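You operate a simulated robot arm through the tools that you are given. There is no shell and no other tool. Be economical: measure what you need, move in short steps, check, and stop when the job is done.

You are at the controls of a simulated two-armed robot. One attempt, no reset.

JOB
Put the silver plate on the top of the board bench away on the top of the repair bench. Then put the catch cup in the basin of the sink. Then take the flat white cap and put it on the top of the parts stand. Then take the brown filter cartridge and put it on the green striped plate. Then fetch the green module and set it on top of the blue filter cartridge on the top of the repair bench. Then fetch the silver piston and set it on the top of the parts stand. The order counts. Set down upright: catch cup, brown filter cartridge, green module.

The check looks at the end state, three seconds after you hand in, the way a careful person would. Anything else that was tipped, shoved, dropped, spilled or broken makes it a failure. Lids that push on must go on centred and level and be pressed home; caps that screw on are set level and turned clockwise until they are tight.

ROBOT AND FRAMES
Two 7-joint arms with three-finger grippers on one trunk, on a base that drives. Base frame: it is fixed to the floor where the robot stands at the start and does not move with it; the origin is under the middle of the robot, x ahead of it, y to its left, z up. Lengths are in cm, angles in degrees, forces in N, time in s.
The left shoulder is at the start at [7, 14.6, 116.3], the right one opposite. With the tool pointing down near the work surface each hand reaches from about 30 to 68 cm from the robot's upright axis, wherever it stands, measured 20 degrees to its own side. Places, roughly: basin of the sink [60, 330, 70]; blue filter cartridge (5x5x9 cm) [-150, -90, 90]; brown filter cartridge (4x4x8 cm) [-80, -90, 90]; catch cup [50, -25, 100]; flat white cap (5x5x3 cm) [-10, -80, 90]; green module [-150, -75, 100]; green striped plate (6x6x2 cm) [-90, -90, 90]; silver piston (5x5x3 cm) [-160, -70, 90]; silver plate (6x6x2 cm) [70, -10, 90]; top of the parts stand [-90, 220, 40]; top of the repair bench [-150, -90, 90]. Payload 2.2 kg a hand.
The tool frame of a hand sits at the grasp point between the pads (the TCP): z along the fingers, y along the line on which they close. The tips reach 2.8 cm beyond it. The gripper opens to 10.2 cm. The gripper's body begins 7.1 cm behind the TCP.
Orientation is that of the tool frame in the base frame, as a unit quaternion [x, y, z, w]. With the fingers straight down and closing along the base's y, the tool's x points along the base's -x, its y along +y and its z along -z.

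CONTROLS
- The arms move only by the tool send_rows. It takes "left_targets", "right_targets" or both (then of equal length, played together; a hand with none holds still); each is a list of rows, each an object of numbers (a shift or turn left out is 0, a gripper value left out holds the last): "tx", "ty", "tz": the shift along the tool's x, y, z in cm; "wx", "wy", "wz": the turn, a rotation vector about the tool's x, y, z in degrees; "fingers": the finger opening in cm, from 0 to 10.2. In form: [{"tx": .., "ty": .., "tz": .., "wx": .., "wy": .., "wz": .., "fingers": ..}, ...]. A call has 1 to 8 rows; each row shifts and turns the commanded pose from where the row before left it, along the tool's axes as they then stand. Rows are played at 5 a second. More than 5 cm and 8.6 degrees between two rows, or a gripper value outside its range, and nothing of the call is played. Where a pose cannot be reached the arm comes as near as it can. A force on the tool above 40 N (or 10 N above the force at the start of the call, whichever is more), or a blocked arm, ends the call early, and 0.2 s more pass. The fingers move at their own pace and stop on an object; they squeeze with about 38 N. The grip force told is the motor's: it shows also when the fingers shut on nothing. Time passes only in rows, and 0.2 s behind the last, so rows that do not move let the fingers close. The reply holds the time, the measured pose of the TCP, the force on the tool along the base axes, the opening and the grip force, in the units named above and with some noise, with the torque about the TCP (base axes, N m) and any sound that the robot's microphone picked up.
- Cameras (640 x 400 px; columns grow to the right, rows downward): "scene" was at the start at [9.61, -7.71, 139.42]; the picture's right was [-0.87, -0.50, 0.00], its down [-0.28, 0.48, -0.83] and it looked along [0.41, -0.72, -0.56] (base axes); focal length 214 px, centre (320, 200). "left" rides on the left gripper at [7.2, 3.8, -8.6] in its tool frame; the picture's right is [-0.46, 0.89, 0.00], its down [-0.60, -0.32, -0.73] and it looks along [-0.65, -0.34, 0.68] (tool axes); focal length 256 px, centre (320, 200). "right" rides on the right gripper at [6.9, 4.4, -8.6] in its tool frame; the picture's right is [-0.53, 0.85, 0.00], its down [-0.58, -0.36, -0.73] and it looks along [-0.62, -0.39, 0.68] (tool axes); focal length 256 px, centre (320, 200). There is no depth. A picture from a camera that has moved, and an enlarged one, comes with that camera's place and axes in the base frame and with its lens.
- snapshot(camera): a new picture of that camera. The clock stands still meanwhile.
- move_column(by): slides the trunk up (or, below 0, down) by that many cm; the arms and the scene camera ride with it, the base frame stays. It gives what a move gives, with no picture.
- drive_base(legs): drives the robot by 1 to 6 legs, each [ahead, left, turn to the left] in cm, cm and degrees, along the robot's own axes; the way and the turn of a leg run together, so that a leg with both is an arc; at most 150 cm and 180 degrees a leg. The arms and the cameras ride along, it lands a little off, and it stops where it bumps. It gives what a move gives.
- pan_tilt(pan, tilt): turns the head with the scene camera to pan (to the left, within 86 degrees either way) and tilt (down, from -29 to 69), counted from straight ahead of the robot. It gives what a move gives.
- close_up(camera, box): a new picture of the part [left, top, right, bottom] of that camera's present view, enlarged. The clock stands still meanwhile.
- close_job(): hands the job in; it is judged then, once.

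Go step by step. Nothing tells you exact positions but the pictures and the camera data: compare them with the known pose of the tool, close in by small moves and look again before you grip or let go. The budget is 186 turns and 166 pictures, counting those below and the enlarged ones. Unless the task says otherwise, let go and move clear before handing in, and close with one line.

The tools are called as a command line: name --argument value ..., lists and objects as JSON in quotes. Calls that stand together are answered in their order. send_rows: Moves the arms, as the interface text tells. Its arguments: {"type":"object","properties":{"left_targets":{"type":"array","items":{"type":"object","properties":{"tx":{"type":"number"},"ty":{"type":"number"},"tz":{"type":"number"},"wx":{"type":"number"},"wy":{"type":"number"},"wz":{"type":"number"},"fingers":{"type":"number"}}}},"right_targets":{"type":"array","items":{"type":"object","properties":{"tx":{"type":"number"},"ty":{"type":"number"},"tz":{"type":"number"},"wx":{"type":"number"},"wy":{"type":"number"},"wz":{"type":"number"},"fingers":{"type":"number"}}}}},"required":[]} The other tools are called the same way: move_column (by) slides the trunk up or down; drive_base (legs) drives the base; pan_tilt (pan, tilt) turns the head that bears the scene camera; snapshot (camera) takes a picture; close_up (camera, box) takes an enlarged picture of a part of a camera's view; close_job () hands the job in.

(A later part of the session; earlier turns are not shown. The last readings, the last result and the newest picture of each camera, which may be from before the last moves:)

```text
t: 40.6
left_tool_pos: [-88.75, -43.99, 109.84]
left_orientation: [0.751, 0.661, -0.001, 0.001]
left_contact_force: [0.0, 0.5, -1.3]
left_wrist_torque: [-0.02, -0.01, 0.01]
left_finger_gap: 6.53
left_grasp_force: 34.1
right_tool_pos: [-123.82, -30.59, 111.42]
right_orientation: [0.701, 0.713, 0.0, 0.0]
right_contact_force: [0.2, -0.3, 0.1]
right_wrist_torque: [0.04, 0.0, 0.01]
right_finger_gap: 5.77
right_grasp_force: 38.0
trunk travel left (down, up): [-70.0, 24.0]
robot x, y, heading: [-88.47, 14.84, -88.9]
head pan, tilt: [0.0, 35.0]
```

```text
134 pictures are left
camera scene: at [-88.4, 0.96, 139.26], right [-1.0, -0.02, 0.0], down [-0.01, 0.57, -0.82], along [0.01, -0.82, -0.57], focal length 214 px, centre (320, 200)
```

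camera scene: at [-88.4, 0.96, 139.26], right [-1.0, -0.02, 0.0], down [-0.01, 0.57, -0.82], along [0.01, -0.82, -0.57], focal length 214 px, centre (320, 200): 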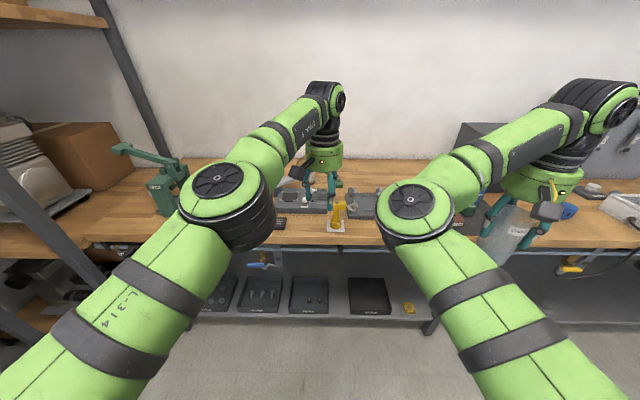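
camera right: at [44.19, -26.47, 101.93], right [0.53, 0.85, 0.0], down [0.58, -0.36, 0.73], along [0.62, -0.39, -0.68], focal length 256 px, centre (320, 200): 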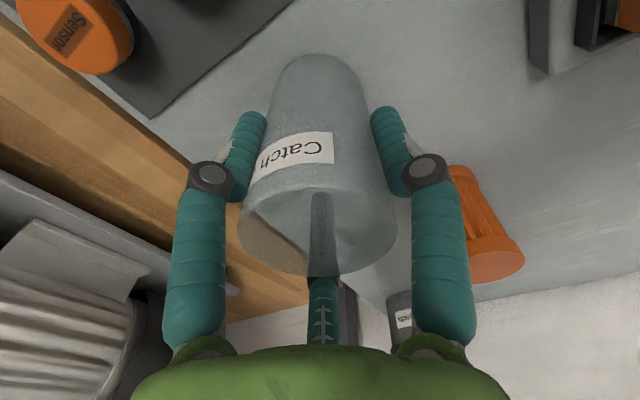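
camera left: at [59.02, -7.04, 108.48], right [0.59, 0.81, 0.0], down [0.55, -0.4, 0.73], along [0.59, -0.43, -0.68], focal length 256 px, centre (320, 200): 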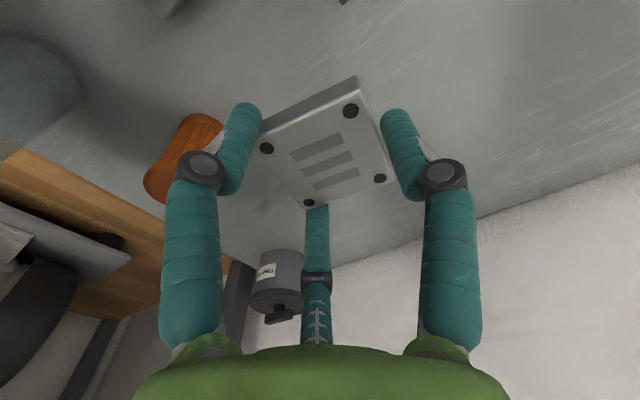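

Let me see the bench from the left wrist camera and a zoom of the scene to find a free spot.

snapshot --camera "left"

close_up --camera "scene" --box '[120, 130, 440, 330]'

snapshot --camera "right"

```text
133 pictures are left
camera left: at [-84.02, -37.39, 118.38], right [0.82, -0.57, 0.0], down [-0.39, -0.56, 0.73], along [-0.42, -0.6, -0.68], focal length 256 px, centre (320, 200)
```

left: 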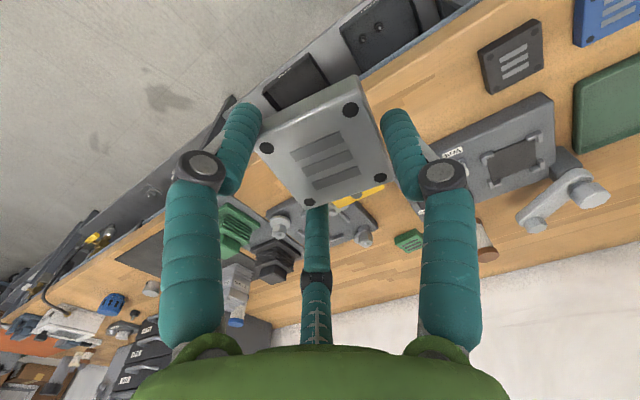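

```text
2.00 times, centred on (280, 230) of scene
camera zoom: at [-88.4, 0.96, 139.26], right [-1.0, -0.02, 0.0], down [-0.01, 0.57, -0.82], along [0.01, -0.82, -0.57], focal length 429 px, centre (400, 140)
```

zoom: 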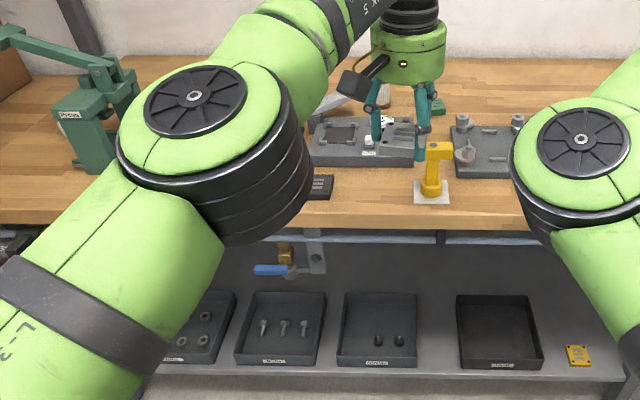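

```text
131 pictures are left
camera right: at [-119.68, -23.5, 119.95], right [0.85, -0.52, 0.0], down [-0.35, -0.58, 0.73], along [-0.38, -0.63, -0.68], focal length 256 px, centre (320, 200)
```

right: 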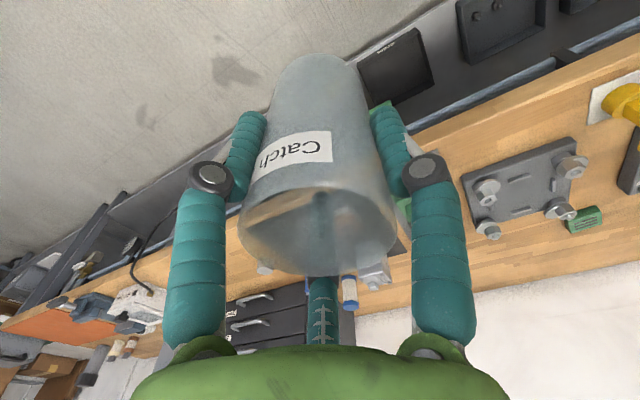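

A clear spot on the repair bench's front is about (-82.5, -57.2), between the black box and the yellow tool. Drive forward 15 cm to reach it.

drive_base --legs '[[14, 0, 0]]'

snapshot --camera "left"

```text
t: 42.0
left_tool_pos: [-88.4, -57.75, 109.91]
left_orientation: [0.751, 0.66, -0.001, 0.0]
left_contact_force: [0.2, 0.0, -2.5]
left_wrist_torque: [0.01, 0.01, 0.0]
left_finger_gap: 6.57
left_grasp_force: 33.7
right_tool_pos: [-123.61, -44.33, 111.6]
right_orientation: [0.7, 0.714, -0.001, 0.001]
right_contact_force: [-0.3, -0.5, -1.4]
right_wrist_torque: [0.01, 0.02, -0.01]
right_finger_gap: 5.78
right_grasp_force: 37.9
trunk travel left (down, up): [-70.0, 24.0]
robot x, y, heading: [-88.71, 0.78, -88.9]
head pan, tilt: [0.0, 35.0]
```

```text
130 pictures are left
camera left: at [-83.77, -51.18, 118.51], right [0.82, -0.57, 0.0], down [-0.39, -0.56, 0.73], along [-0.42, -0.6, -0.68], focal length 256 px, centre (320, 200)
```

left: 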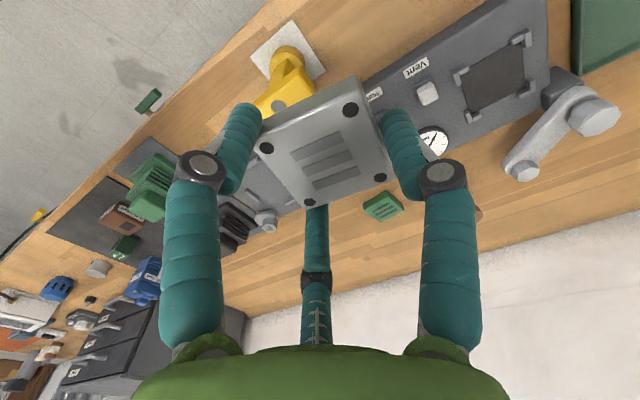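

Shift left hand to (-83, -57.4) and lower part way.

send_rows --left_targets '[{"tx": 0.5, "ty": 2.7}, {"tx": 0.5, "ty": 2.6}, {"tz": 3}, {"tz": 3}]'

snapshot --camera "left"

snapshot --camera "scene"

```text
t: 43.0
left_tool_pos: [-82.79, -57.69, 103.7]
left_orientation: [0.751, 0.66, -0.001, 0.0]
left_contact_force: [-0.1, 0.4, -1.1]
left_wrist_torque: [-0.02, 0.03, -0.01]
left_finger_gap: 6.54
left_grasp_force: 34.1
right_tool_pos: [-123.54, -44.62, 111.44]
right_orientation: [0.701, 0.713, 0.0, 0.0]
right_contact_force: [0.2, -0.4, 0.6]
right_wrist_torque: [0.0, 0.02, 0.02]
right_finger_gap: 5.77
right_grasp_force: 37.7
trunk travel left (down, up): [-70.0, 24.0]
robot x, y, heading: [-88.77, 0.74, -89.0]
head pan, tilt: [0.0, 35.0]
```

```text
129 pictures are left
camera left: at [-78.17, -51.07, 112.32], right [0.82, -0.57, 0.0], down [-0.39, -0.56, 0.73], along [-0.42, -0.6, -0.68], focal length 256 px, centre (320, 200)
```

left: 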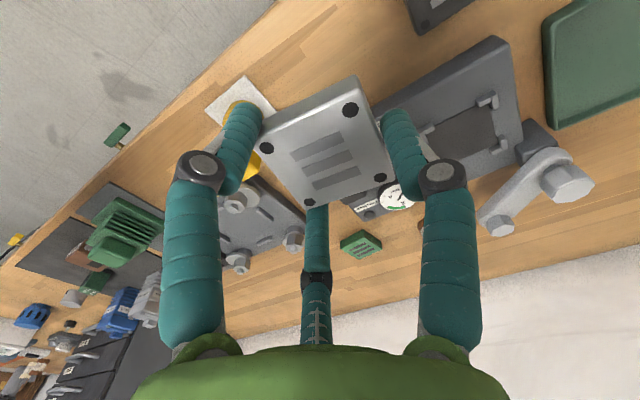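

```text
128 pictures are left
camera scene: at [-88.02, -13.09, 139.26], right [-1.0, -0.02, 0.0], down [-0.01, 0.57, -0.82], along [0.01, -0.82, -0.57], focal length 214 px, centre (320, 200)
```

scene: 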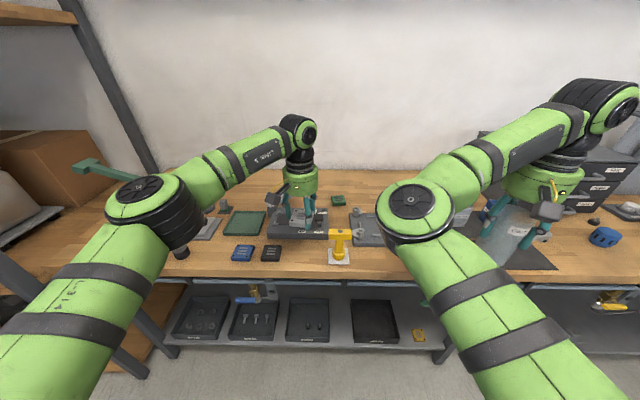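

Spot is clear; nudge slightly and lower to near the surface.

send_rows --left_targets '[{"tx": 0.7, "ty": 0.7}, {"tz": 4}, {"tz": 4}, {"tz": 2}]'

snapshot --camera "left"

close_up --camera "scene" --box '[220, 160, 400, 280]'

```text
t: 44.0
left_tool_pos: [-82.19, -57.08, 93.87]
left_orientation: [0.75, 0.661, 0.0, 0.0]
left_contact_force: [0.9, 0.4, -0.6]
left_wrist_torque: [0.0, 0.02, -0.01]
left_finger_gap: 6.55
left_grasp_force: 34.2
right_tool_pos: [-123.56, -44.5, 111.49]
right_orientation: [0.701, 0.713, -0.001, 0.0]
right_contact_force: [0.0, 0.0, -0.1]
right_wrist_torque: [0.0, -0.05, 0.01]
right_finger_gap: 5.75
right_grasp_force: 38.2
trunk travel left (down, up): [-70.0, 24.0]
robot x, y, heading: [-88.23, 0.86, -88.7]
head pan, tilt: [0.0, 35.0]
```

```text
127 pictures are left
camera left: at [-77.5, -50.44, 102.34], right [0.82, -0.57, 0.0], down [-0.39, -0.56, 0.73], along [-0.42, -0.6, -0.68], focal length 256 px, centre (320, 200)
```

left: 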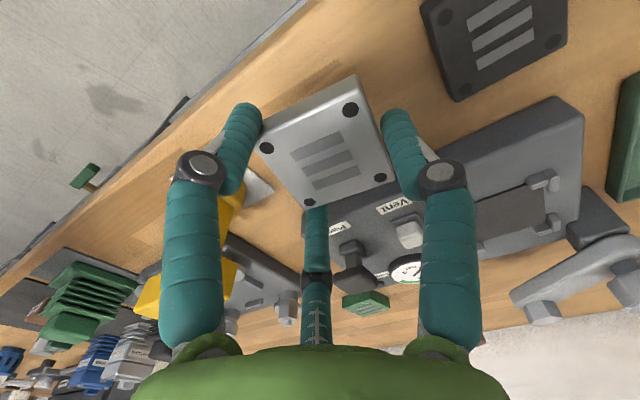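

```text
3.33 times, centred on (310, 220) of scene
camera zoom: at [-88.11, -13.05, 139.27], right [-1.0, -0.02, 0.0], down [-0.01, 0.57, -0.82], along [0.02, -0.82, -0.57], focal length 715 px, centre (353, 133)
```

zoom: 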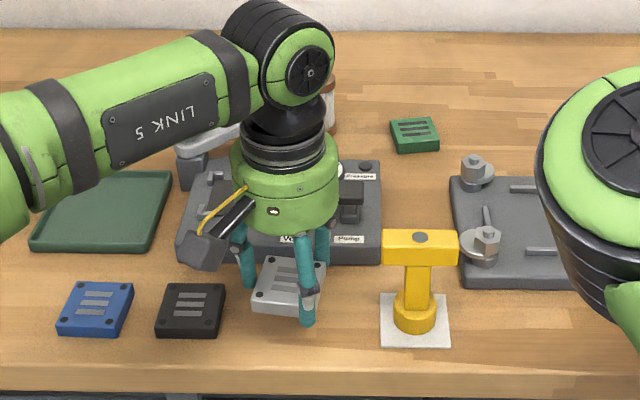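

The spot is good. Lower step by step until contact.

send_rows --left_targets '[{"tz": 2}, {"tz": 1}, {"tz": 0.7}]'

close_up --camera "left" --box '[200, 40, 440, 210]'

```text
t: 44.8
left_tool_pos: [-82.23, -57.07, 90.0]
left_orientation: [0.752, 0.66, -0.001, 0.001]
left_contact_force: [0.5, -0.2, -1.1]
left_wrist_torque: [-0.02, -0.01, 0.0]
left_finger_gap: 6.55
left_grasp_force: 34.1
right_tool_pos: [-123.59, -44.54, 111.36]
right_orientation: [0.7, 0.714, 0.0, 0.0]
right_contact_force: [-0.4, 0.4, -0.6]
right_wrist_torque: [0.01, -0.02, -0.01]
right_finger_gap: 5.8
right_grasp_force: 37.9
trunk travel left (down, up): [-70.0, 24.0]
robot x, y, heading: [-88.72, 0.41, -88.9]
head pan, tilt: [0.0, 35.0]
```

```text
2.35 times, centred on (320, 125) of left
camera zoom: at [-77.54, -50.47, 98.69], right [0.82, -0.57, 0.0], down [-0.39, -0.56, 0.73], along [-0.42, -0.6, -0.68], focal length 602 px, centre (320, 376)
```

zoom: 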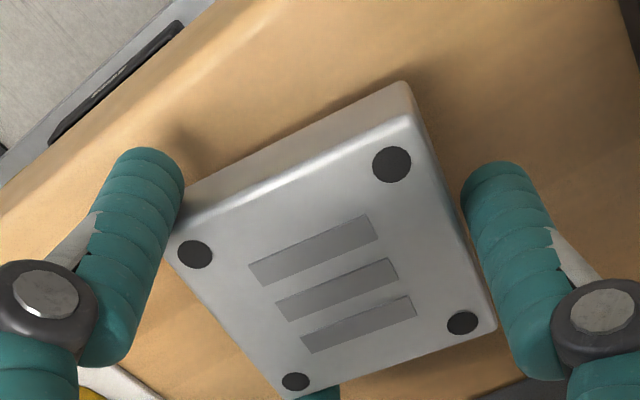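

Close to the surface; small steps down until force shows.

send_rows --left_targets '[{"tz": 0.4}, {"tz": 0.3}, {"tz": 0.3}]'

```text
t: 45.6
left_tool_pos: [-82.33, -57.02, 89.06]
left_orientation: [0.751, 0.661, -0.001, 0.0]
left_contact_force: [0.5, -0.5, -1.7]
left_wrist_torque: [0.01, 0.0, 0.0]
left_finger_gap: 6.54
left_grasp_force: 34.4
right_tool_pos: [-123.62, -44.41, 111.51]
right_orientation: [0.701, 0.713, -0.001, 0.0]
right_contact_force: [0.5, -0.6, 0.1]
right_wrist_torque: [-0.01, 0.0, -0.01]
right_finger_gap: 5.74
right_grasp_force: 37.9
trunk travel left (down, up): [-70.0, 24.0]
robot x, y, heading: [-88.47, 1.23, -88.7]
head pan, tilt: [0.0, 35.0]
```

send_rows --left_targets '[{"tz": 0.3}, {"tz": 0.3}, {"tz": 0.2}]'

close_up --camera "left" --box '[200, 40, 440, 210]'

```text
t: 46.4
left_tool_pos: [-82.25, -57.14, 88.87]
left_orientation: [0.75, 0.662, -0.005, 0.004]
left_contact_force: [2.8, -3.1, 26.6]
left_wrist_torque: [0.04, 0.34, -0.03]
left_finger_gap: 6.54
left_grasp_force: 34.2
right_tool_pos: [-123.53, -44.25, 111.65]
right_orientation: [0.701, 0.713, -0.002, 0.002]
right_contact_force: [0.6, -1.0, 0.5]
right_wrist_torque: [-0.02, 0.01, 0.0]
right_finger_gap: 5.77
right_grasp_force: 38.1
trunk travel left (down, up): [-70.0, 24.0]
robot x, y, heading: [-88.53, 0.79, -88.8]
head pan, tilt: [0.0, 35.0]
```

```text
2.35 times, centred on (320, 125) of left
camera zoom: at [-77.58, -50.37, 97.38], right [0.82, -0.57, 0.0], down [-0.39, -0.55, 0.74], along [-0.42, -0.61, -0.67], focal length 602 px, centre (320, 376)
```

zoom: 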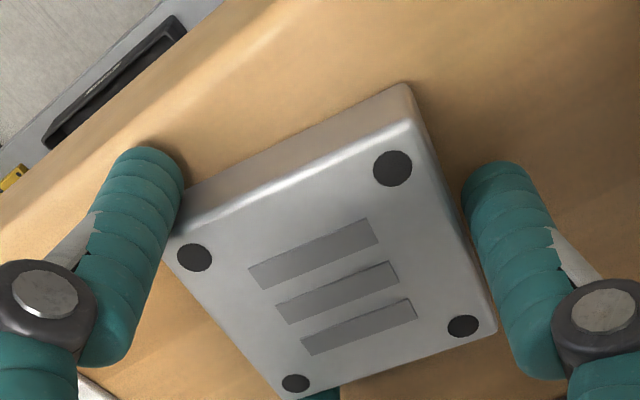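

In contact. Ease up a touch, open, and rise.

send_rows --left_targets '[{"tz": -0.55}, {"fingers": 7.2}, {"fingers": 8.3}, {}, {"tz": -2}, {"tz": -4}, {"tz": -4}, {"tz": -4}]'

snapshot --camera "left"

close_up --camera "scene" --box '[160, 160, 400, 310]'

```text
t: 48.2
left_tool_pos: [-82.3, -56.82, 102.96]
left_orientation: [0.751, 0.66, 0.0, 0.001]
left_contact_force: [-0.1, 0.4, -0.1]
left_wrist_torque: [0.03, -0.01, 0.01]
left_finger_gap: 8.3
left_grasp_force: 0.1
right_tool_pos: [-123.68, -44.38, 111.48]
right_orientation: [0.7, 0.714, -0.001, 0.0]
right_contact_force: [-0.9, 0.9, -0.5]
right_wrist_torque: [0.01, -0.03, 0.0]
right_finger_gap: 5.77
right_grasp_force: 38.5
trunk travel left (down, up): [-70.0, 24.0]
robot x, y, heading: [-88.42, 0.91, -89.1]
head pan, tilt: [0.0, 35.0]
```

```text
123 pictures are left
camera left: at [-77.64, -50.35, 111.51], right [0.82, -0.57, 0.0], down [-0.39, -0.56, 0.73], along [-0.42, -0.6, -0.68], focal length 256 px, centre (320, 200)
```

left: 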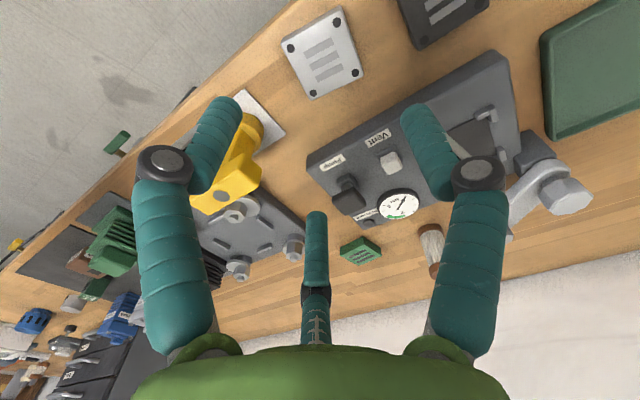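

```text
2.67 times, centred on (280, 235) of scene
camera zoom: at [-88.17, -12.92, 139.27], right [-1.0, -0.02, 0.0], down [-0.01, 0.57, -0.82], along [0.02, -0.82, -0.57], focal length 572 px, centre (427, 107)
```

zoom: 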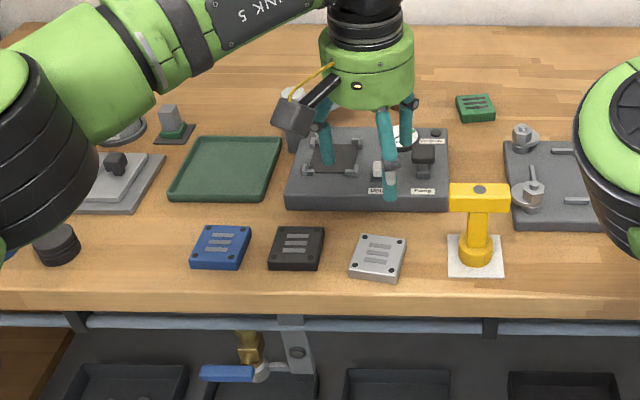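

Plate is set down nicely. Now back off and turn around toward the sink, then look.

drive_base --legs '[[-45, 0, 0], [0, 0, 150]]'

pan_tilt --pan 0 --tilt 20

snapshot --camera "scene"

```text
t: 57.1
left_tool_pos: [-66.03, 99.12, 102.85]
left_orientation: [-0.444, 0.896, 0.0, 0.001]
left_contact_force: [-0.2, 0.5, 0.3]
left_wrist_torque: [-0.02, 0.04, 0.0]
left_finger_gap: 8.3
left_grasp_force: 0.1
right_tool_pos: [-36.5, 67.61, 111.39]
right_orientation: [-0.509, 0.861, 0.001, 0.001]
right_contact_force: [-1.2, -0.2, 0.3]
right_wrist_torque: [0.0, 0.01, 0.01]
right_finger_gap: 5.78
right_grasp_force: 38.2
trunk travel left (down, up): [-70.0, 24.0]
robot x, y, heading: [-89.0, 45.7, 61.3]
head pan, tilt: [0.0, 35.0]
```

```text
t: 57.8
left_tool_pos: [-66.06, 99.0, 102.82]
left_orientation: [-0.444, 0.896, 0.0, 0.0]
left_contact_force: [-0.1, -0.7, 0.0]
left_wrist_torque: [0.0, 0.0, 0.02]
left_finger_gap: 8.32
left_grasp_force: 0.2
right_tool_pos: [-36.4, 67.65, 111.39]
right_orientation: [-0.509, 0.861, 0.001, 0.0]
right_contact_force: [-0.6, 0.2, -0.3]
right_wrist_torque: [0.03, -0.02, -0.01]
right_finger_gap: 5.77
right_grasp_force: 38.0
trunk travel left (down, up): [-70.0, 24.0]
robot x, y, heading: [-89.37, 45.91, 61.7]
head pan, tilt: [0.0, 20.0]
```

```text
121 pictures are left
camera scene: at [-82.27, 58.25, 141.64], right [0.88, -0.48, 0.0], down [-0.16, -0.3, -0.94], along [0.45, 0.82, -0.34], focal length 214 px, centre (320, 200)
```

scene: 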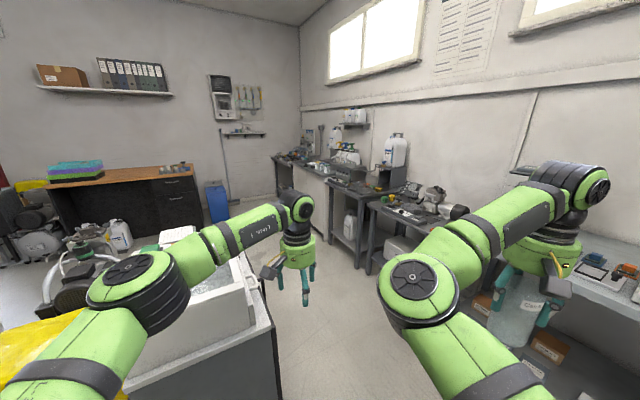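

The sink should be along the right-hand wall far ahead. Zoom to find it.

close_up --camera "scene" --box '[260, 110, 420, 210]'

close_up --camera "scene" --box '[0, 150, 320, 350]'

```text
4.00 times, centred on (340, 160) of scene
camera zoom: at [-82.27, 58.25, 141.64], right [0.88, -0.48, 0.0], down [-0.16, -0.3, -0.94], along [0.45, 0.82, -0.34], focal length 858 px, centre (240, 360)
```

zoom: 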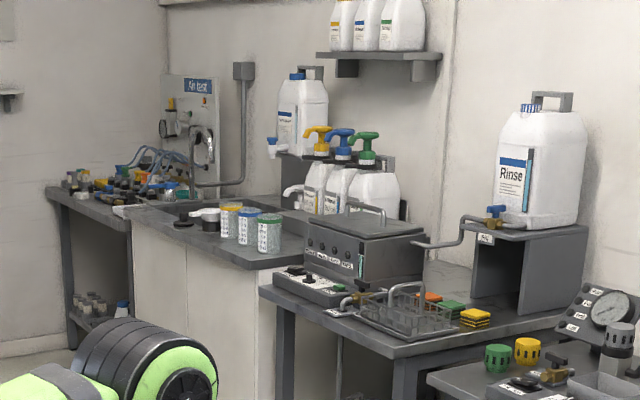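

```text
2.00 times, centred on (160, 250) of scene
camera zoom: at [-82.27, 58.25, 141.64], right [0.88, -0.48, 0.0], down [-0.16, -0.3, -0.94], along [0.45, 0.82, -0.34], focal length 429 px, centre (640, 100)
```

zoom: 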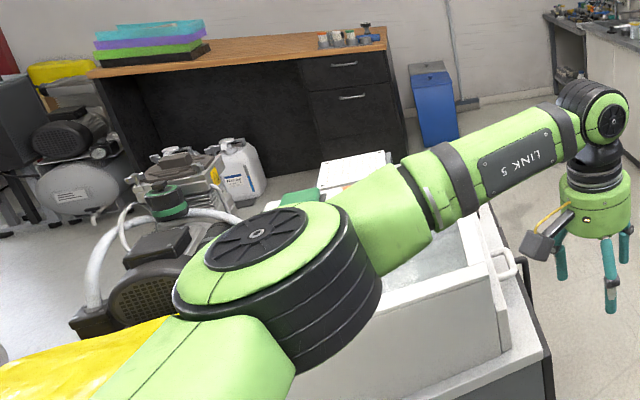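

Sink with gooseneck faucet is in the far counter on the right wall. I'll square up to +y, strafe to the corridor, and drive up.

drive_base --legs '[[0, 0, 28.5], [0, -68, 0], [130, 0, 0]]'

snapshot --camera "scene"

```text
t: 69.1
left_tool_pos: [-25.99, 233.4, 102.8]
left_orientation: [-0.65, 0.76, 0.0, 0.001]
left_contact_force: [0.0, 0.0, 0.1]
left_wrist_torque: [-0.01, 0.0, 0.02]
left_finger_gap: 8.31
left_grasp_force: 0.0
right_tool_pos: [15.09, 219.53, 111.52]
right_orientation: [-0.703, 0.711, 0.0, 0.001]
right_contact_force: [-1.3, 0.6, -1.3]
right_wrist_torque: [0.0, -0.01, 0.02]
right_finger_gap: 5.74
right_grasp_force: 38.3
trunk travel left (down, up): [-70.0, 24.0]
robot x, y, heading: [-21.24, 175.4, 89.4]
head pan, tilt: [0.0, 20.0]
```

```text
118 pictures are left
camera scene: at [-21.04, 189.6, 141.66], right [1.0, -0.01, 0.0], down [0.0, -0.34, -0.94], along [0.01, 0.94, -0.34], focal length 214 px, centre (320, 200)
```

scene: 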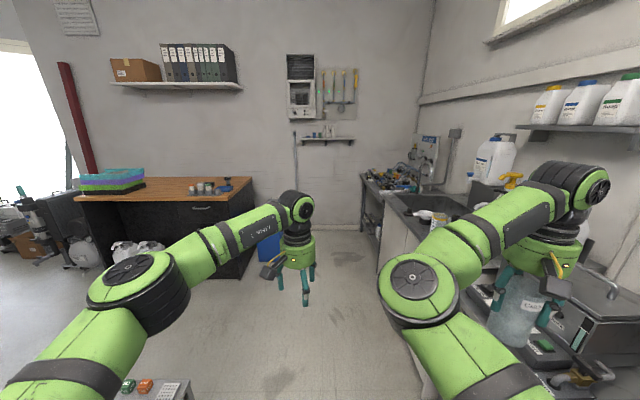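

Continue up to y≈318, staying a little left, then face the counter.

drive_base --legs '[[143, 10, 0], [0, 0, -90]]'

pan_tilt --pan 0 --tilt 38

snapshot --camera "scene"

```text
t: 80.0
left_tool_pos: [28.45, 321.3, 102.9]
left_orientation: [0.075, 0.997, 0.001, 0.001]
left_contact_force: [0.0, -0.3, 0.0]
left_wrist_torque: [0.01, 0.0, 0.02]
left_finger_gap: 8.28
left_grasp_force: 0.0
right_tool_pos: [14.9, 280.14, 111.42]
right_orientation: [0.003, 1.0, 0.0, 0.0]
right_contact_force: [0.1, 0.3, -0.2]
right_wrist_torque: [-0.02, 0.01, -0.02]
right_finger_gap: 5.79
right_grasp_force: 37.9
trunk travel left (down, up): [-70.0, 24.0]
robot x, y, heading: [-29.57, 316.33, -0.2]
head pan, tilt: [0.0, 20.0]
```

```text
t: 80.8
left_tool_pos: [28.43, 321.18, 102.84]
left_orientation: [0.075, 0.997, 0.0, 0.001]
left_contact_force: [-0.2, 0.5, -0.3]
left_wrist_torque: [0.0, 0.01, -0.04]
left_finger_gap: 8.28
left_grasp_force: 0.2
right_tool_pos: [14.75, 280.21, 111.5]
right_orientation: [0.003, 1.0, 0.0, 0.001]
right_contact_force: [-0.2, 0.8, -1.1]
right_wrist_torque: [-0.01, -0.02, 0.01]
right_finger_gap: 5.76
right_grasp_force: 37.6
trunk travel left (down, up): [-70.0, 24.0]
robot x, y, heading: [-29.7, 316.36, -0.4]
head pan, tilt: [0.0, 38.0]
```

```text
117 pictures are left
camera scene: at [-15.76, 316.24, 138.82], right [-0.01, -1.0, 0.0], down [-0.62, 0.0, -0.79], along [0.79, 0.0, -0.62], focal length 214 px, centre (320, 200)
```

scene: 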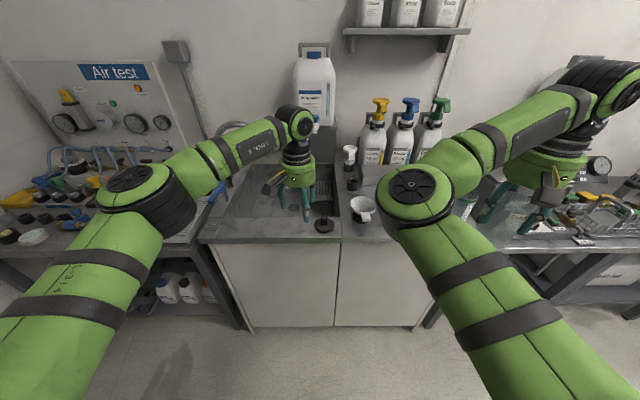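

The basin is centred around (50, 328), with the left hand hovering over it. Retract the left hand first, then turn the robot so the right hand points at the basin.

send_rows --left_targets '[{"tz": -4, "tx": 2}, {"tz": -4, "tx": 2}, {"tz": -2, "tx": 4}, {"tx": 4}, {"tx": 3}]'

snapshot --camera "scene"

```text
t: 82.0
left_tool_pos: [13.6, 323.6, 112.98]
left_orientation: [0.076, 0.997, 0.0, 0.002]
left_contact_force: [-0.1, -0.3, 0.3]
left_wrist_torque: [0.0, 0.0, 0.0]
left_finger_gap: 8.31
left_grasp_force: 0.0
right_tool_pos: [14.8, 280.16, 111.44]
right_orientation: [0.003, 1.0, 0.0, 0.001]
right_contact_force: [0.3, 0.3, -0.6]
right_wrist_torque: [0.0, -0.02, 0.01]
right_finger_gap: 5.75
right_grasp_force: 38.2
trunk travel left (down, up): [-70.0, 24.0]
robot x, y, heading: [-29.51, 316.2, -0.1]
head pan, tilt: [0.0, 38.0]
```

```text
116 pictures are left
camera scene: at [-15.82, 316.25, 138.82], right [-0.01, -1.0, 0.0], down [-0.62, 0.0, -0.79], along [0.79, 0.0, -0.62], focal length 214 px, centre (320, 200)
```

scene: 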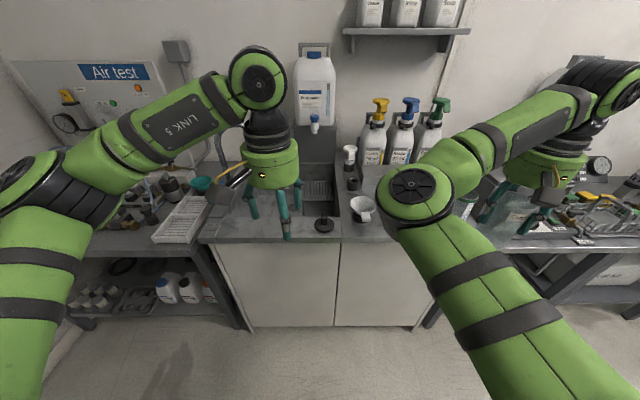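

Turn left 38° first, then drive so the cup ends up over the basin.

drive_base --legs '[[0, 0, 38], [23, -4, 0]]'

pan_tilt --pan -38 --tilt 42

snapshot --camera "scene"

snapshot --camera "right"

```text
t: 85.5
left_tool_pos: [20.5, 359.52, 112.93]
left_orientation: [-0.254, 0.967, 0.001, 0.002]
left_contact_force: [-0.5, -0.3, 0.4]
left_wrist_torque: [0.02, -0.03, 0.02]
left_finger_gap: 8.32
left_grasp_force: 0.0
right_tool_pos: [47.97, 326.08, 111.48]
right_orientation: [-0.323, 0.946, 0.0, 0.001]
right_contact_force: [0.2, 0.0, -0.5]
right_wrist_torque: [0.03, -0.02, -0.02]
right_finger_gap: 5.77
right_grasp_force: 37.9
trunk travel left (down, up): [-70.0, 24.0]
robot x, y, heading: [-9.21, 327.34, 37.9]
head pan, tilt: [0.0, 38.0]
```

```text
t: 86.5
left_tool_pos: [20.33, 359.41, 112.89]
left_orientation: [-0.253, 0.967, 0.0, 0.001]
left_contact_force: [0.5, 1.4, 0.3]
left_wrist_torque: [-0.01, 0.01, -0.01]
left_finger_gap: 8.29
left_grasp_force: 0.1
right_tool_pos: [48.11, 326.08, 111.44]
right_orientation: [-0.322, 0.947, 0.0, 0.001]
right_contact_force: [-0.4, 0.0, 0.0]
right_wrist_torque: [-0.03, -0.03, 0.0]
right_finger_gap: 5.79
right_grasp_force: 37.5
trunk travel left (down, up): [-70.0, 24.0]
robot x, y, heading: [-9.41, 327.1, 37.6]
head pan, tilt: [-38.0, 42.0]
```

```text
115 pictures are left
camera scene: at [3.36, 330.16, 138.22], right [0.0, -1.0, 0.0], down [-0.67, 0.0, -0.74], along [0.74, 0.0, -0.67], focal length 214 px, centre (320, 200)
```

scene: 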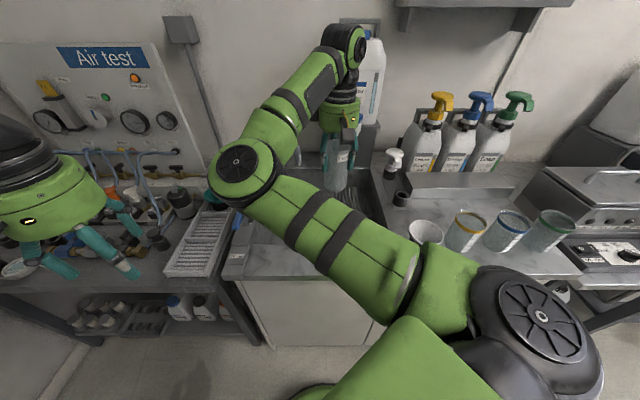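

```text
114 pictures are left
camera right: at [39.93, 325.45, 119.99], right [-0.09, 1.0, 0.0], down [0.68, 0.06, 0.73], along [0.73, 0.07, -0.68], focal length 256 px, centre (320, 200)
```

right: 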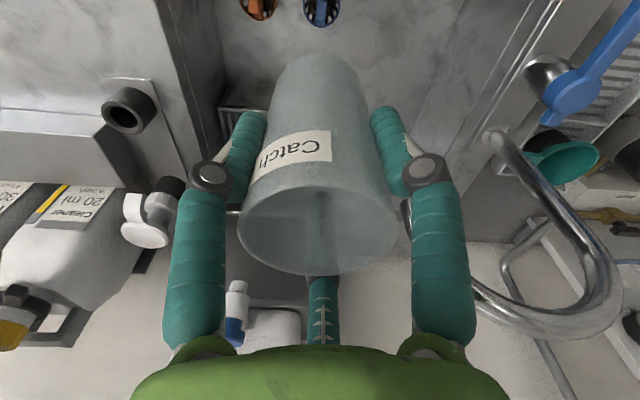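

Zoom in on both to see the basin outline and the faucet.

close_up --camera "scene" --box '[200, 80, 440, 250]'

snapshot --camera "left"

```text
2.35 times, centred on (320, 165) of scene
camera zoom: at [3.36, 330.16, 138.22], right [0.0, -1.0, 0.0], down [-0.67, 0.0, -0.74], along [0.74, 0.0, -0.67], focal length 505 px, centre (320, 282)
```

zoom: 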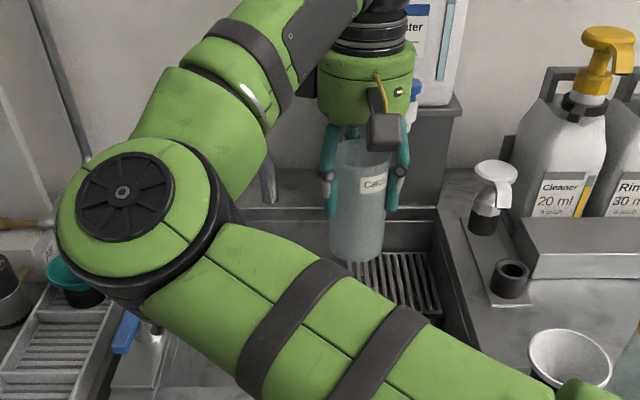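

```text
112 pictures are left
camera left: at [12.21, 359.1, 121.47], right [-0.03, 1.0, 0.0], down [0.68, 0.02, 0.73], along [0.73, 0.02, -0.68], focal length 256 px, centre (320, 200)
```

left: 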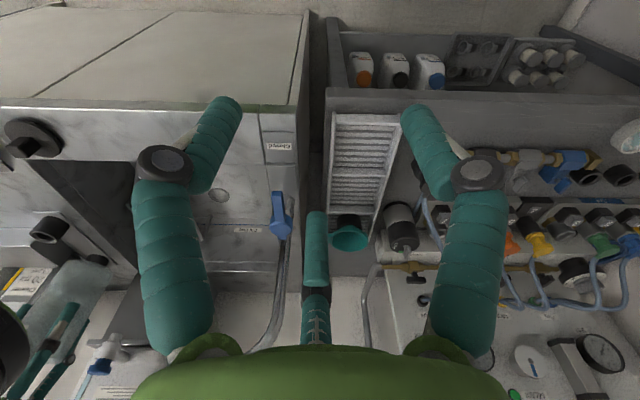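

close_up --camera "left" --box '[0, 100, 260, 350]'

close_up --camera "right" --box '[140, 0, 640, 300]'

```text
1.60 times, centred on (130, 225) of left
camera zoom: at [12.21, 359.1, 121.47], right [-0.03, 1.0, 0.0], down [0.68, 0.02, 0.73], along [0.73, 0.02, -0.68], focal length 410 px, centre (624, 160)
```

zoom: 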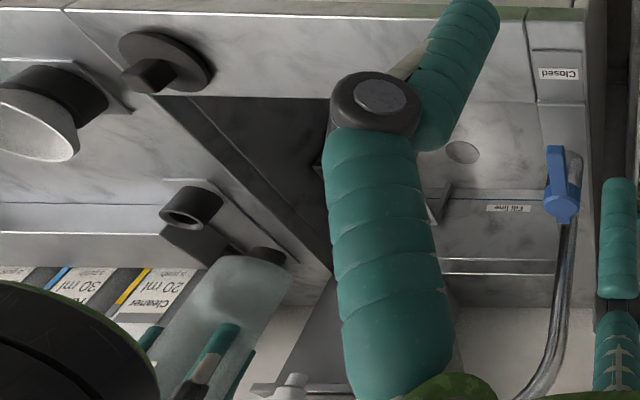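

```text
1.28 times, centred on (390, 150) of right
camera zoom: at [39.93, 325.45, 119.99], right [-0.09, 1.0, 0.0], down [0.68, 0.06, 0.73], along [0.73, 0.07, -0.68], focal length 328 px, centre (230, 264)
```

zoom: 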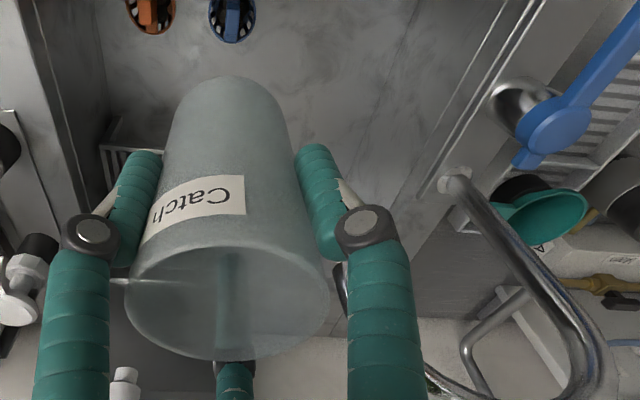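

close_up --camera "right" --box '[140, 0, 500, 140]'

```text
1.78 times, centred on (320, 70) of right
camera zoom: at [39.93, 325.45, 119.99], right [-0.09, 1.0, 0.0], down [0.68, 0.06, 0.73], along [0.73, 0.07, -0.68], focal length 455 px, centre (320, 431)
```

zoom: 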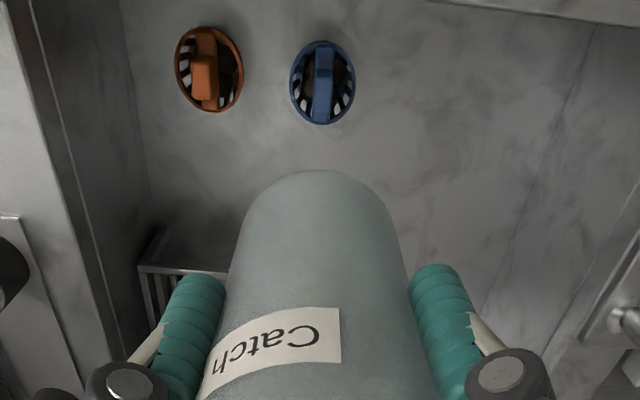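

The basin spans roughly x 41–76, y 310–350 with two strainers near (49, 317) and (48, 327). I'll target (60, 336): drive the base a bit closer.

drive_base --legs '[[12.5, 1.5, 0]]'

snapshot --camera "right"

```text
t: 87.8
left_tool_pos: [28.92, 367.52, 112.81]
left_orientation: [-0.254, 0.967, 0.0, 0.001]
left_contact_force: [0.1, 0.0, -0.4]
left_wrist_torque: [0.02, 0.04, 0.01]
left_finger_gap: 8.27
left_grasp_force: 0.1
right_tool_pos: [56.12, 333.52, 111.35]
right_orientation: [-0.312, 0.95, -0.004, -0.009]
right_contact_force: [0.9, 0.0, -0.3]
right_wrist_torque: [-0.02, 0.02, 0.01]
right_finger_gap: 5.76
right_grasp_force: 37.5
trunk travel left (down, up): [-70.0, 24.0]
robot x, y, heading: [-0.71, 335.08, 37.9]
head pan, tilt: [-38.0, 42.0]
stopped in leg 1: the force on the tool passed its limit at 47 N (the readings are from after the stop); the commanded pose is now the measured one
```

```text
108 pictures are left
camera right: at [48.1, 333.17, 119.93], right [-0.07, 1.0, -0.01], down [0.69, 0.06, 0.72], along [0.72, 0.04, -0.69], focal length 256 px, centre (320, 200)
```

right: 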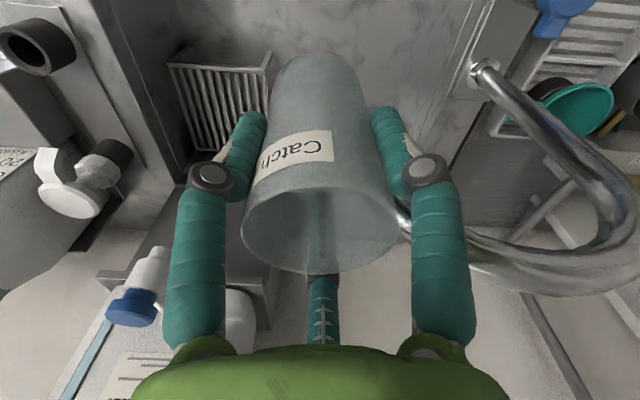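

The hand brushed the faucet spout (about (61, 340, 110)). I'll retreat toward -x, remove the slight tilt, and check.

send_rows --right_targets '[{"tx": 2, "ty": 1.1}, {"tx": 2, "ty": 1.1, "wy": -1.1}, {"tx": 2.2, "ty": 1.1}]'

snapshot --camera "right"

snapshot --camera "scene"

```text
t: 88.6
left_tool_pos: [28.71, 367.44, 112.82]
left_orientation: [-0.254, 0.967, 0.0, 0.002]
left_contact_force: [-0.5, 0.2, -0.3]
left_wrist_torque: [0.0, -0.01, 0.02]
left_finger_gap: 8.27
left_grasp_force: 0.0
right_tool_pos: [52.92, 330.82, 111.7]
right_orientation: [-0.312, 0.95, -0.003, 0.002]
right_contact_force: [0.3, 0.3, -0.2]
right_wrist_torque: [-0.01, -0.01, -0.01]
right_finger_gap: 5.77
right_grasp_force: 38.2
right hand out of reach, approached as far as the arm can: row 1, 2, 3
trunk travel left (down, up): [-70.0, 24.0]
robot x, y, heading: [-0.85, 335.2, 38.2]
head pan, tilt: [-38.0, 42.0]
```

```text
107 pictures are left
camera right: at [44.57, 330.25, 120.23], right [-0.07, 1.0, -0.01], down [0.68, 0.05, 0.74], along [0.73, 0.05, -0.68], focal length 256 px, centre (320, 200)
```

right: 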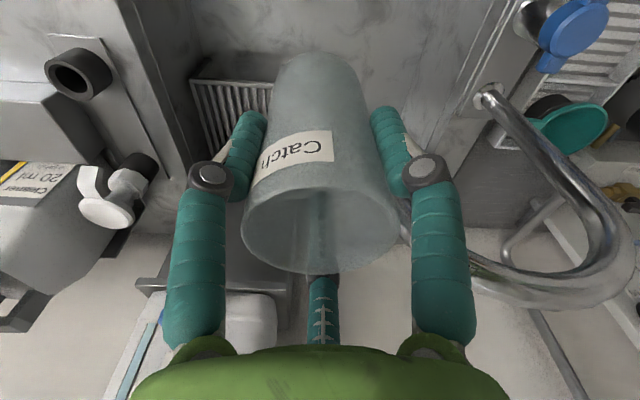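

```text
106 pictures are left
camera scene: at [11.55, 338.19, 138.22], right [0.0, -1.0, 0.0], down [-0.67, 0.0, -0.74], along [0.74, 0.0, -0.67], focal length 214 px, centre (320, 200)
```

scene: 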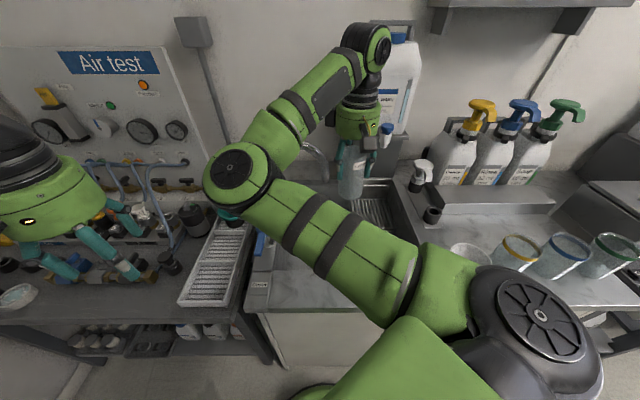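

I'll swing right ~8.5° away from the spout, then extend to about (57, 321.5), a clear patch of basin floor.

drive_base --legs '[[0, 0, -9.5]]'

snapshot --camera "right"

```text
t: 89.7
left_tool_pos: [33.57, 362.23, 112.78]
left_orientation: [-0.172, 0.985, 0.0, 0.0]
left_contact_force: [-0.6, -0.4, 0.1]
left_wrist_torque: [0.02, 0.02, -0.02]
left_finger_gap: 8.29
left_grasp_force: 0.0
right_tool_pos: [51.37, 321.96, 111.71]
right_orientation: [-0.231, 0.973, -0.004, 0.001]
right_contact_force: [0.5, -0.7, -0.2]
right_wrist_torque: [-0.01, -0.01, -0.01]
right_finger_gap: 5.76
right_grasp_force: 38.2
trunk travel left (down, up): [-70.0, 24.0]
robot x, y, heading: [-0.94, 335.52, 28.3]
head pan, tilt: [-38.0, 42.0]
```

```text
105 pictures are left
camera right: at [43.16, 322.86, 120.2], right [0.1, 1.0, -0.01], down [0.68, -0.06, 0.73], along [0.73, -0.08, -0.68], focal length 256 px, centre (320, 200)
```

right: 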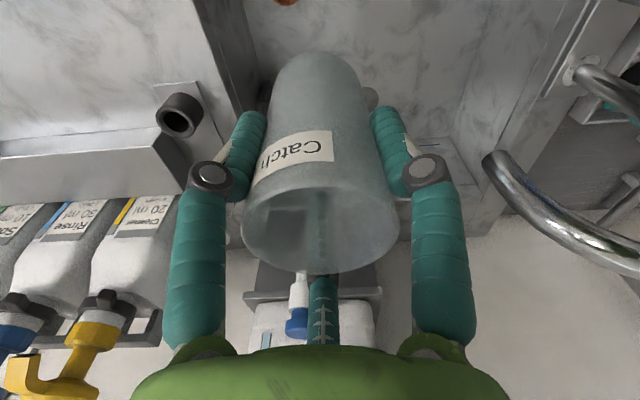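

Spout is now well clear. Extend outward and begin lowering.

send_rows --right_targets '[{"tx": -2.4, "ty": -1.5}, {"tx": -2.4, "ty": -1.5}, {"tz": 4}, {"tz": 4}]'

snapshot --camera "right"

close_up --camera "scene" --box '[260, 80, 500, 230]'

```text
t: 90.7
left_tool_pos: [33.81, 362.2, 112.96]
left_orientation: [-0.171, 0.985, 0.001, 0.001]
left_contact_force: [0.4, 0.0, 0.5]
left_wrist_torque: [-0.03, -0.01, 0.01]
left_finger_gap: 8.3
left_grasp_force: 0.0
right_tool_pos: [57.12, 321.41, 103.8]
right_orientation: [-0.232, 0.973, -0.005, 0.001]
right_contact_force: [0.9, -0.4, 0.2]
right_wrist_torque: [0.02, -0.01, -0.03]
right_finger_gap: 5.75
right_grasp_force: 37.9
trunk travel left (down, up): [-70.0, 24.0]
robot x, y, heading: [-0.79, 334.89, 28.2]
head pan, tilt: [-38.0, 42.0]
```

```text
104 pictures are left
camera right: at [48.92, 322.31, 112.28], right [0.1, 1.0, -0.01], down [0.68, -0.06, 0.73], along [0.73, -0.08, -0.68], focal length 256 px, centre (320, 200)
```

right: 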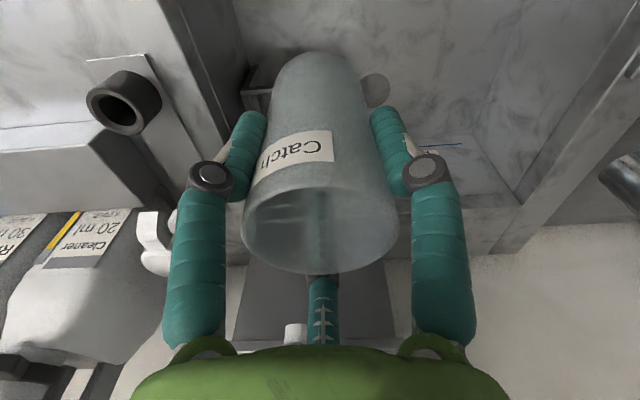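

```text
2.67 times, centred on (380, 155) of scene
camera zoom: at [12.04, 336.18, 138.21], right [-0.17, -0.99, 0.0], down [-0.66, 0.11, -0.74], along [0.73, -0.13, -0.67], focal length 572 px, centre (160, 320)
```

zoom: 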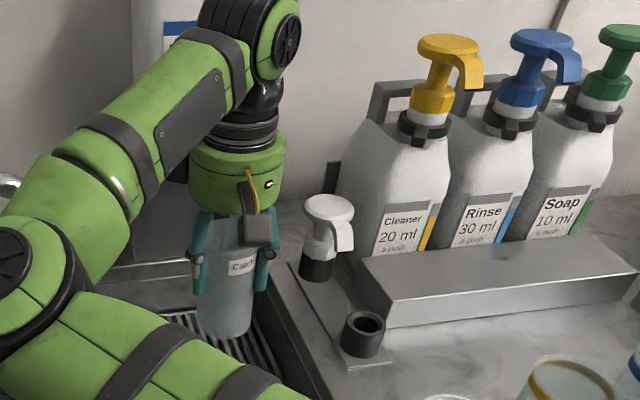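

snapshot --camera "left"

```text
102 pictures are left
camera left: at [25.65, 363.21, 121.42], right [0.14, 0.99, 0.0], down [0.68, -0.09, 0.73], along [0.72, -0.1, -0.68], focal length 256 px, centre (320, 200)
```

left: 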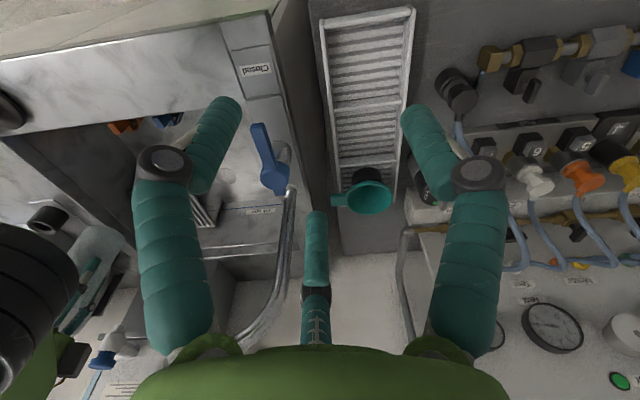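

Strainers confirmed at (49, 317) and (48, 327); the drop point is clear of them. Lower.

send_rows --right_targets '[{"tz": 4}, {"tz": 4}, {"tz": 4}, {"tz": 4}, {"tz": 2}]'

snapshot --camera "right"

snapshot --camera "left"

```text
t: 91.9
left_tool_pos: [33.72, 362.21, 112.81]
left_orientation: [-0.172, 0.985, -0.001, 0.0]
left_contact_force: [0.3, 0.1, -0.2]
left_wrist_torque: [0.0, -0.01, 0.04]
left_finger_gap: 8.28
left_grasp_force: 0.0
right_tool_pos: [57.15, 321.17, 85.7]
right_orientation: [-0.232, 0.973, -0.004, 0.001]
right_contact_force: [0.0, -0.2, -0.4]
right_wrist_torque: [0.0, 0.01, -0.01]
right_finger_gap: 5.77
right_grasp_force: 38.0
trunk travel left (down, up): [-70.0, 24.0]
robot x, y, heading: [-1.09, 335.26, 27.9]
head pan, tilt: [-38.0, 42.0]
```

```text
101 pictures are left
camera right: at [48.9, 322.1, 94.25], right [0.1, 1.0, -0.01], down [0.68, -0.06, 0.73], along [0.73, -0.08, -0.68], focal length 256 px, centre (320, 200)
```

right: 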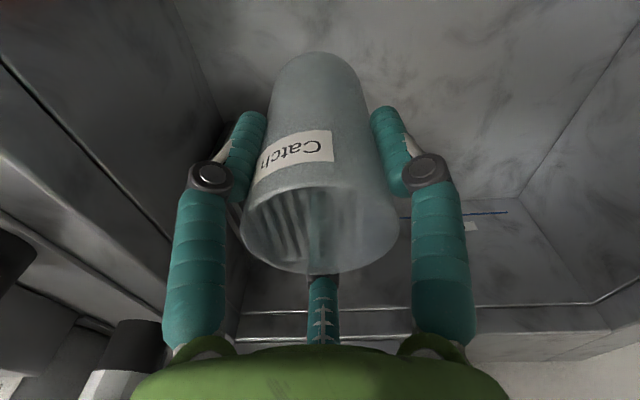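

```text
100 pictures are left
camera left: at [25.58, 363.19, 121.44], right [0.14, 0.99, 0.0], down [0.68, -0.09, 0.73], along [0.72, -0.1, -0.68], focal length 256 px, centre (320, 200)
```

left: 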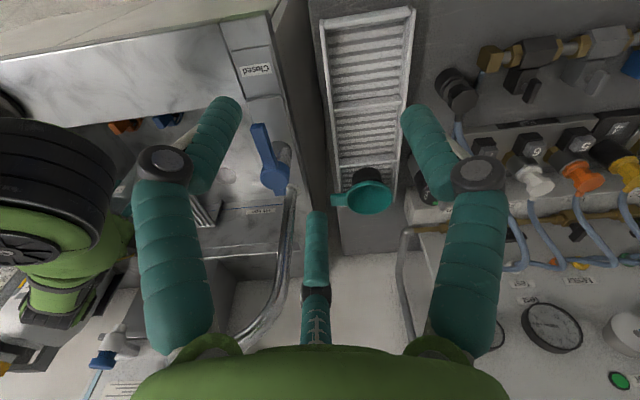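

send_rows --right_targets '[{"tz": 2}, {"tz": 2}, {"tz": 0.8}, {"tz": 0.6}]'

snapshot --camera "right"

```text
t: 92.9
left_tool_pos: [33.76, 362.13, 112.82]
left_orientation: [-0.172, 0.985, 0.0, 0.001]
left_contact_force: [0.0, -0.7, -0.3]
left_wrist_torque: [0.02, 0.02, -0.03]
left_finger_gap: 8.3
left_grasp_force: 0.2
right_tool_pos: [57.19, 321.07, 80.27]
right_orientation: [-0.231, 0.973, -0.004, 0.001]
right_contact_force: [0.0, 0.1, 0.0]
right_wrist_torque: [-0.01, 0.01, 0.02]
right_finger_gap: 5.79
right_grasp_force: 38.1
trunk travel left (down, up): [-70.0, 24.0]
robot x, y, heading: [-0.81, 335.45, 28.3]
head pan, tilt: [-38.0, 42.0]
```

```text
99 pictures are left
camera right: at [48.94, 322.05, 88.78], right [0.1, 1.0, -0.01], down [0.68, -0.06, 0.73], along [0.73, -0.08, -0.68], focal length 256 px, centre (320, 200)
```

right: 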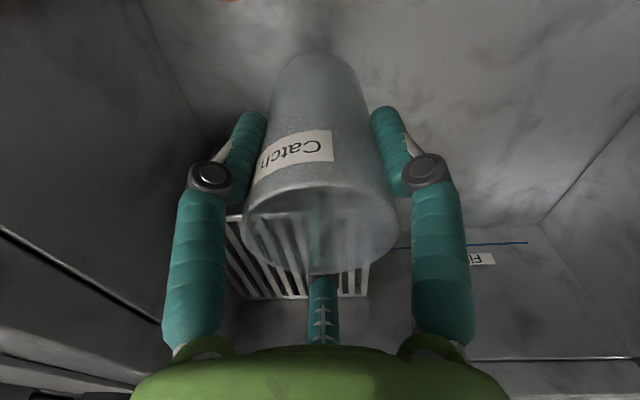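

send_rows --right_targets '[{"tz": 0.5}, {"tz": 0.5}, {"tz": 0.4}]'

```text
t: 93.7
left_tool_pos: [33.68, 362.26, 112.82]
left_orientation: [-0.171, 0.985, 0.0, 0.001]
left_contact_force: [-1.3, -0.6, -0.3]
left_wrist_torque: [-0.02, 0.01, -0.02]
left_finger_gap: 8.28
left_grasp_force: 0.1
right_tool_pos: [57.09, 321.18, 78.89]
right_orientation: [-0.231, 0.973, -0.004, 0.001]
right_contact_force: [0.4, -0.3, -0.3]
right_wrist_torque: [-0.03, 0.0, -0.01]
right_finger_gap: 5.75
right_grasp_force: 38.6
trunk travel left (down, up): [-70.0, 24.0]
robot x, y, heading: [-1.35, 335.18, 28.0]
head pan, tilt: [-38.0, 42.0]
```

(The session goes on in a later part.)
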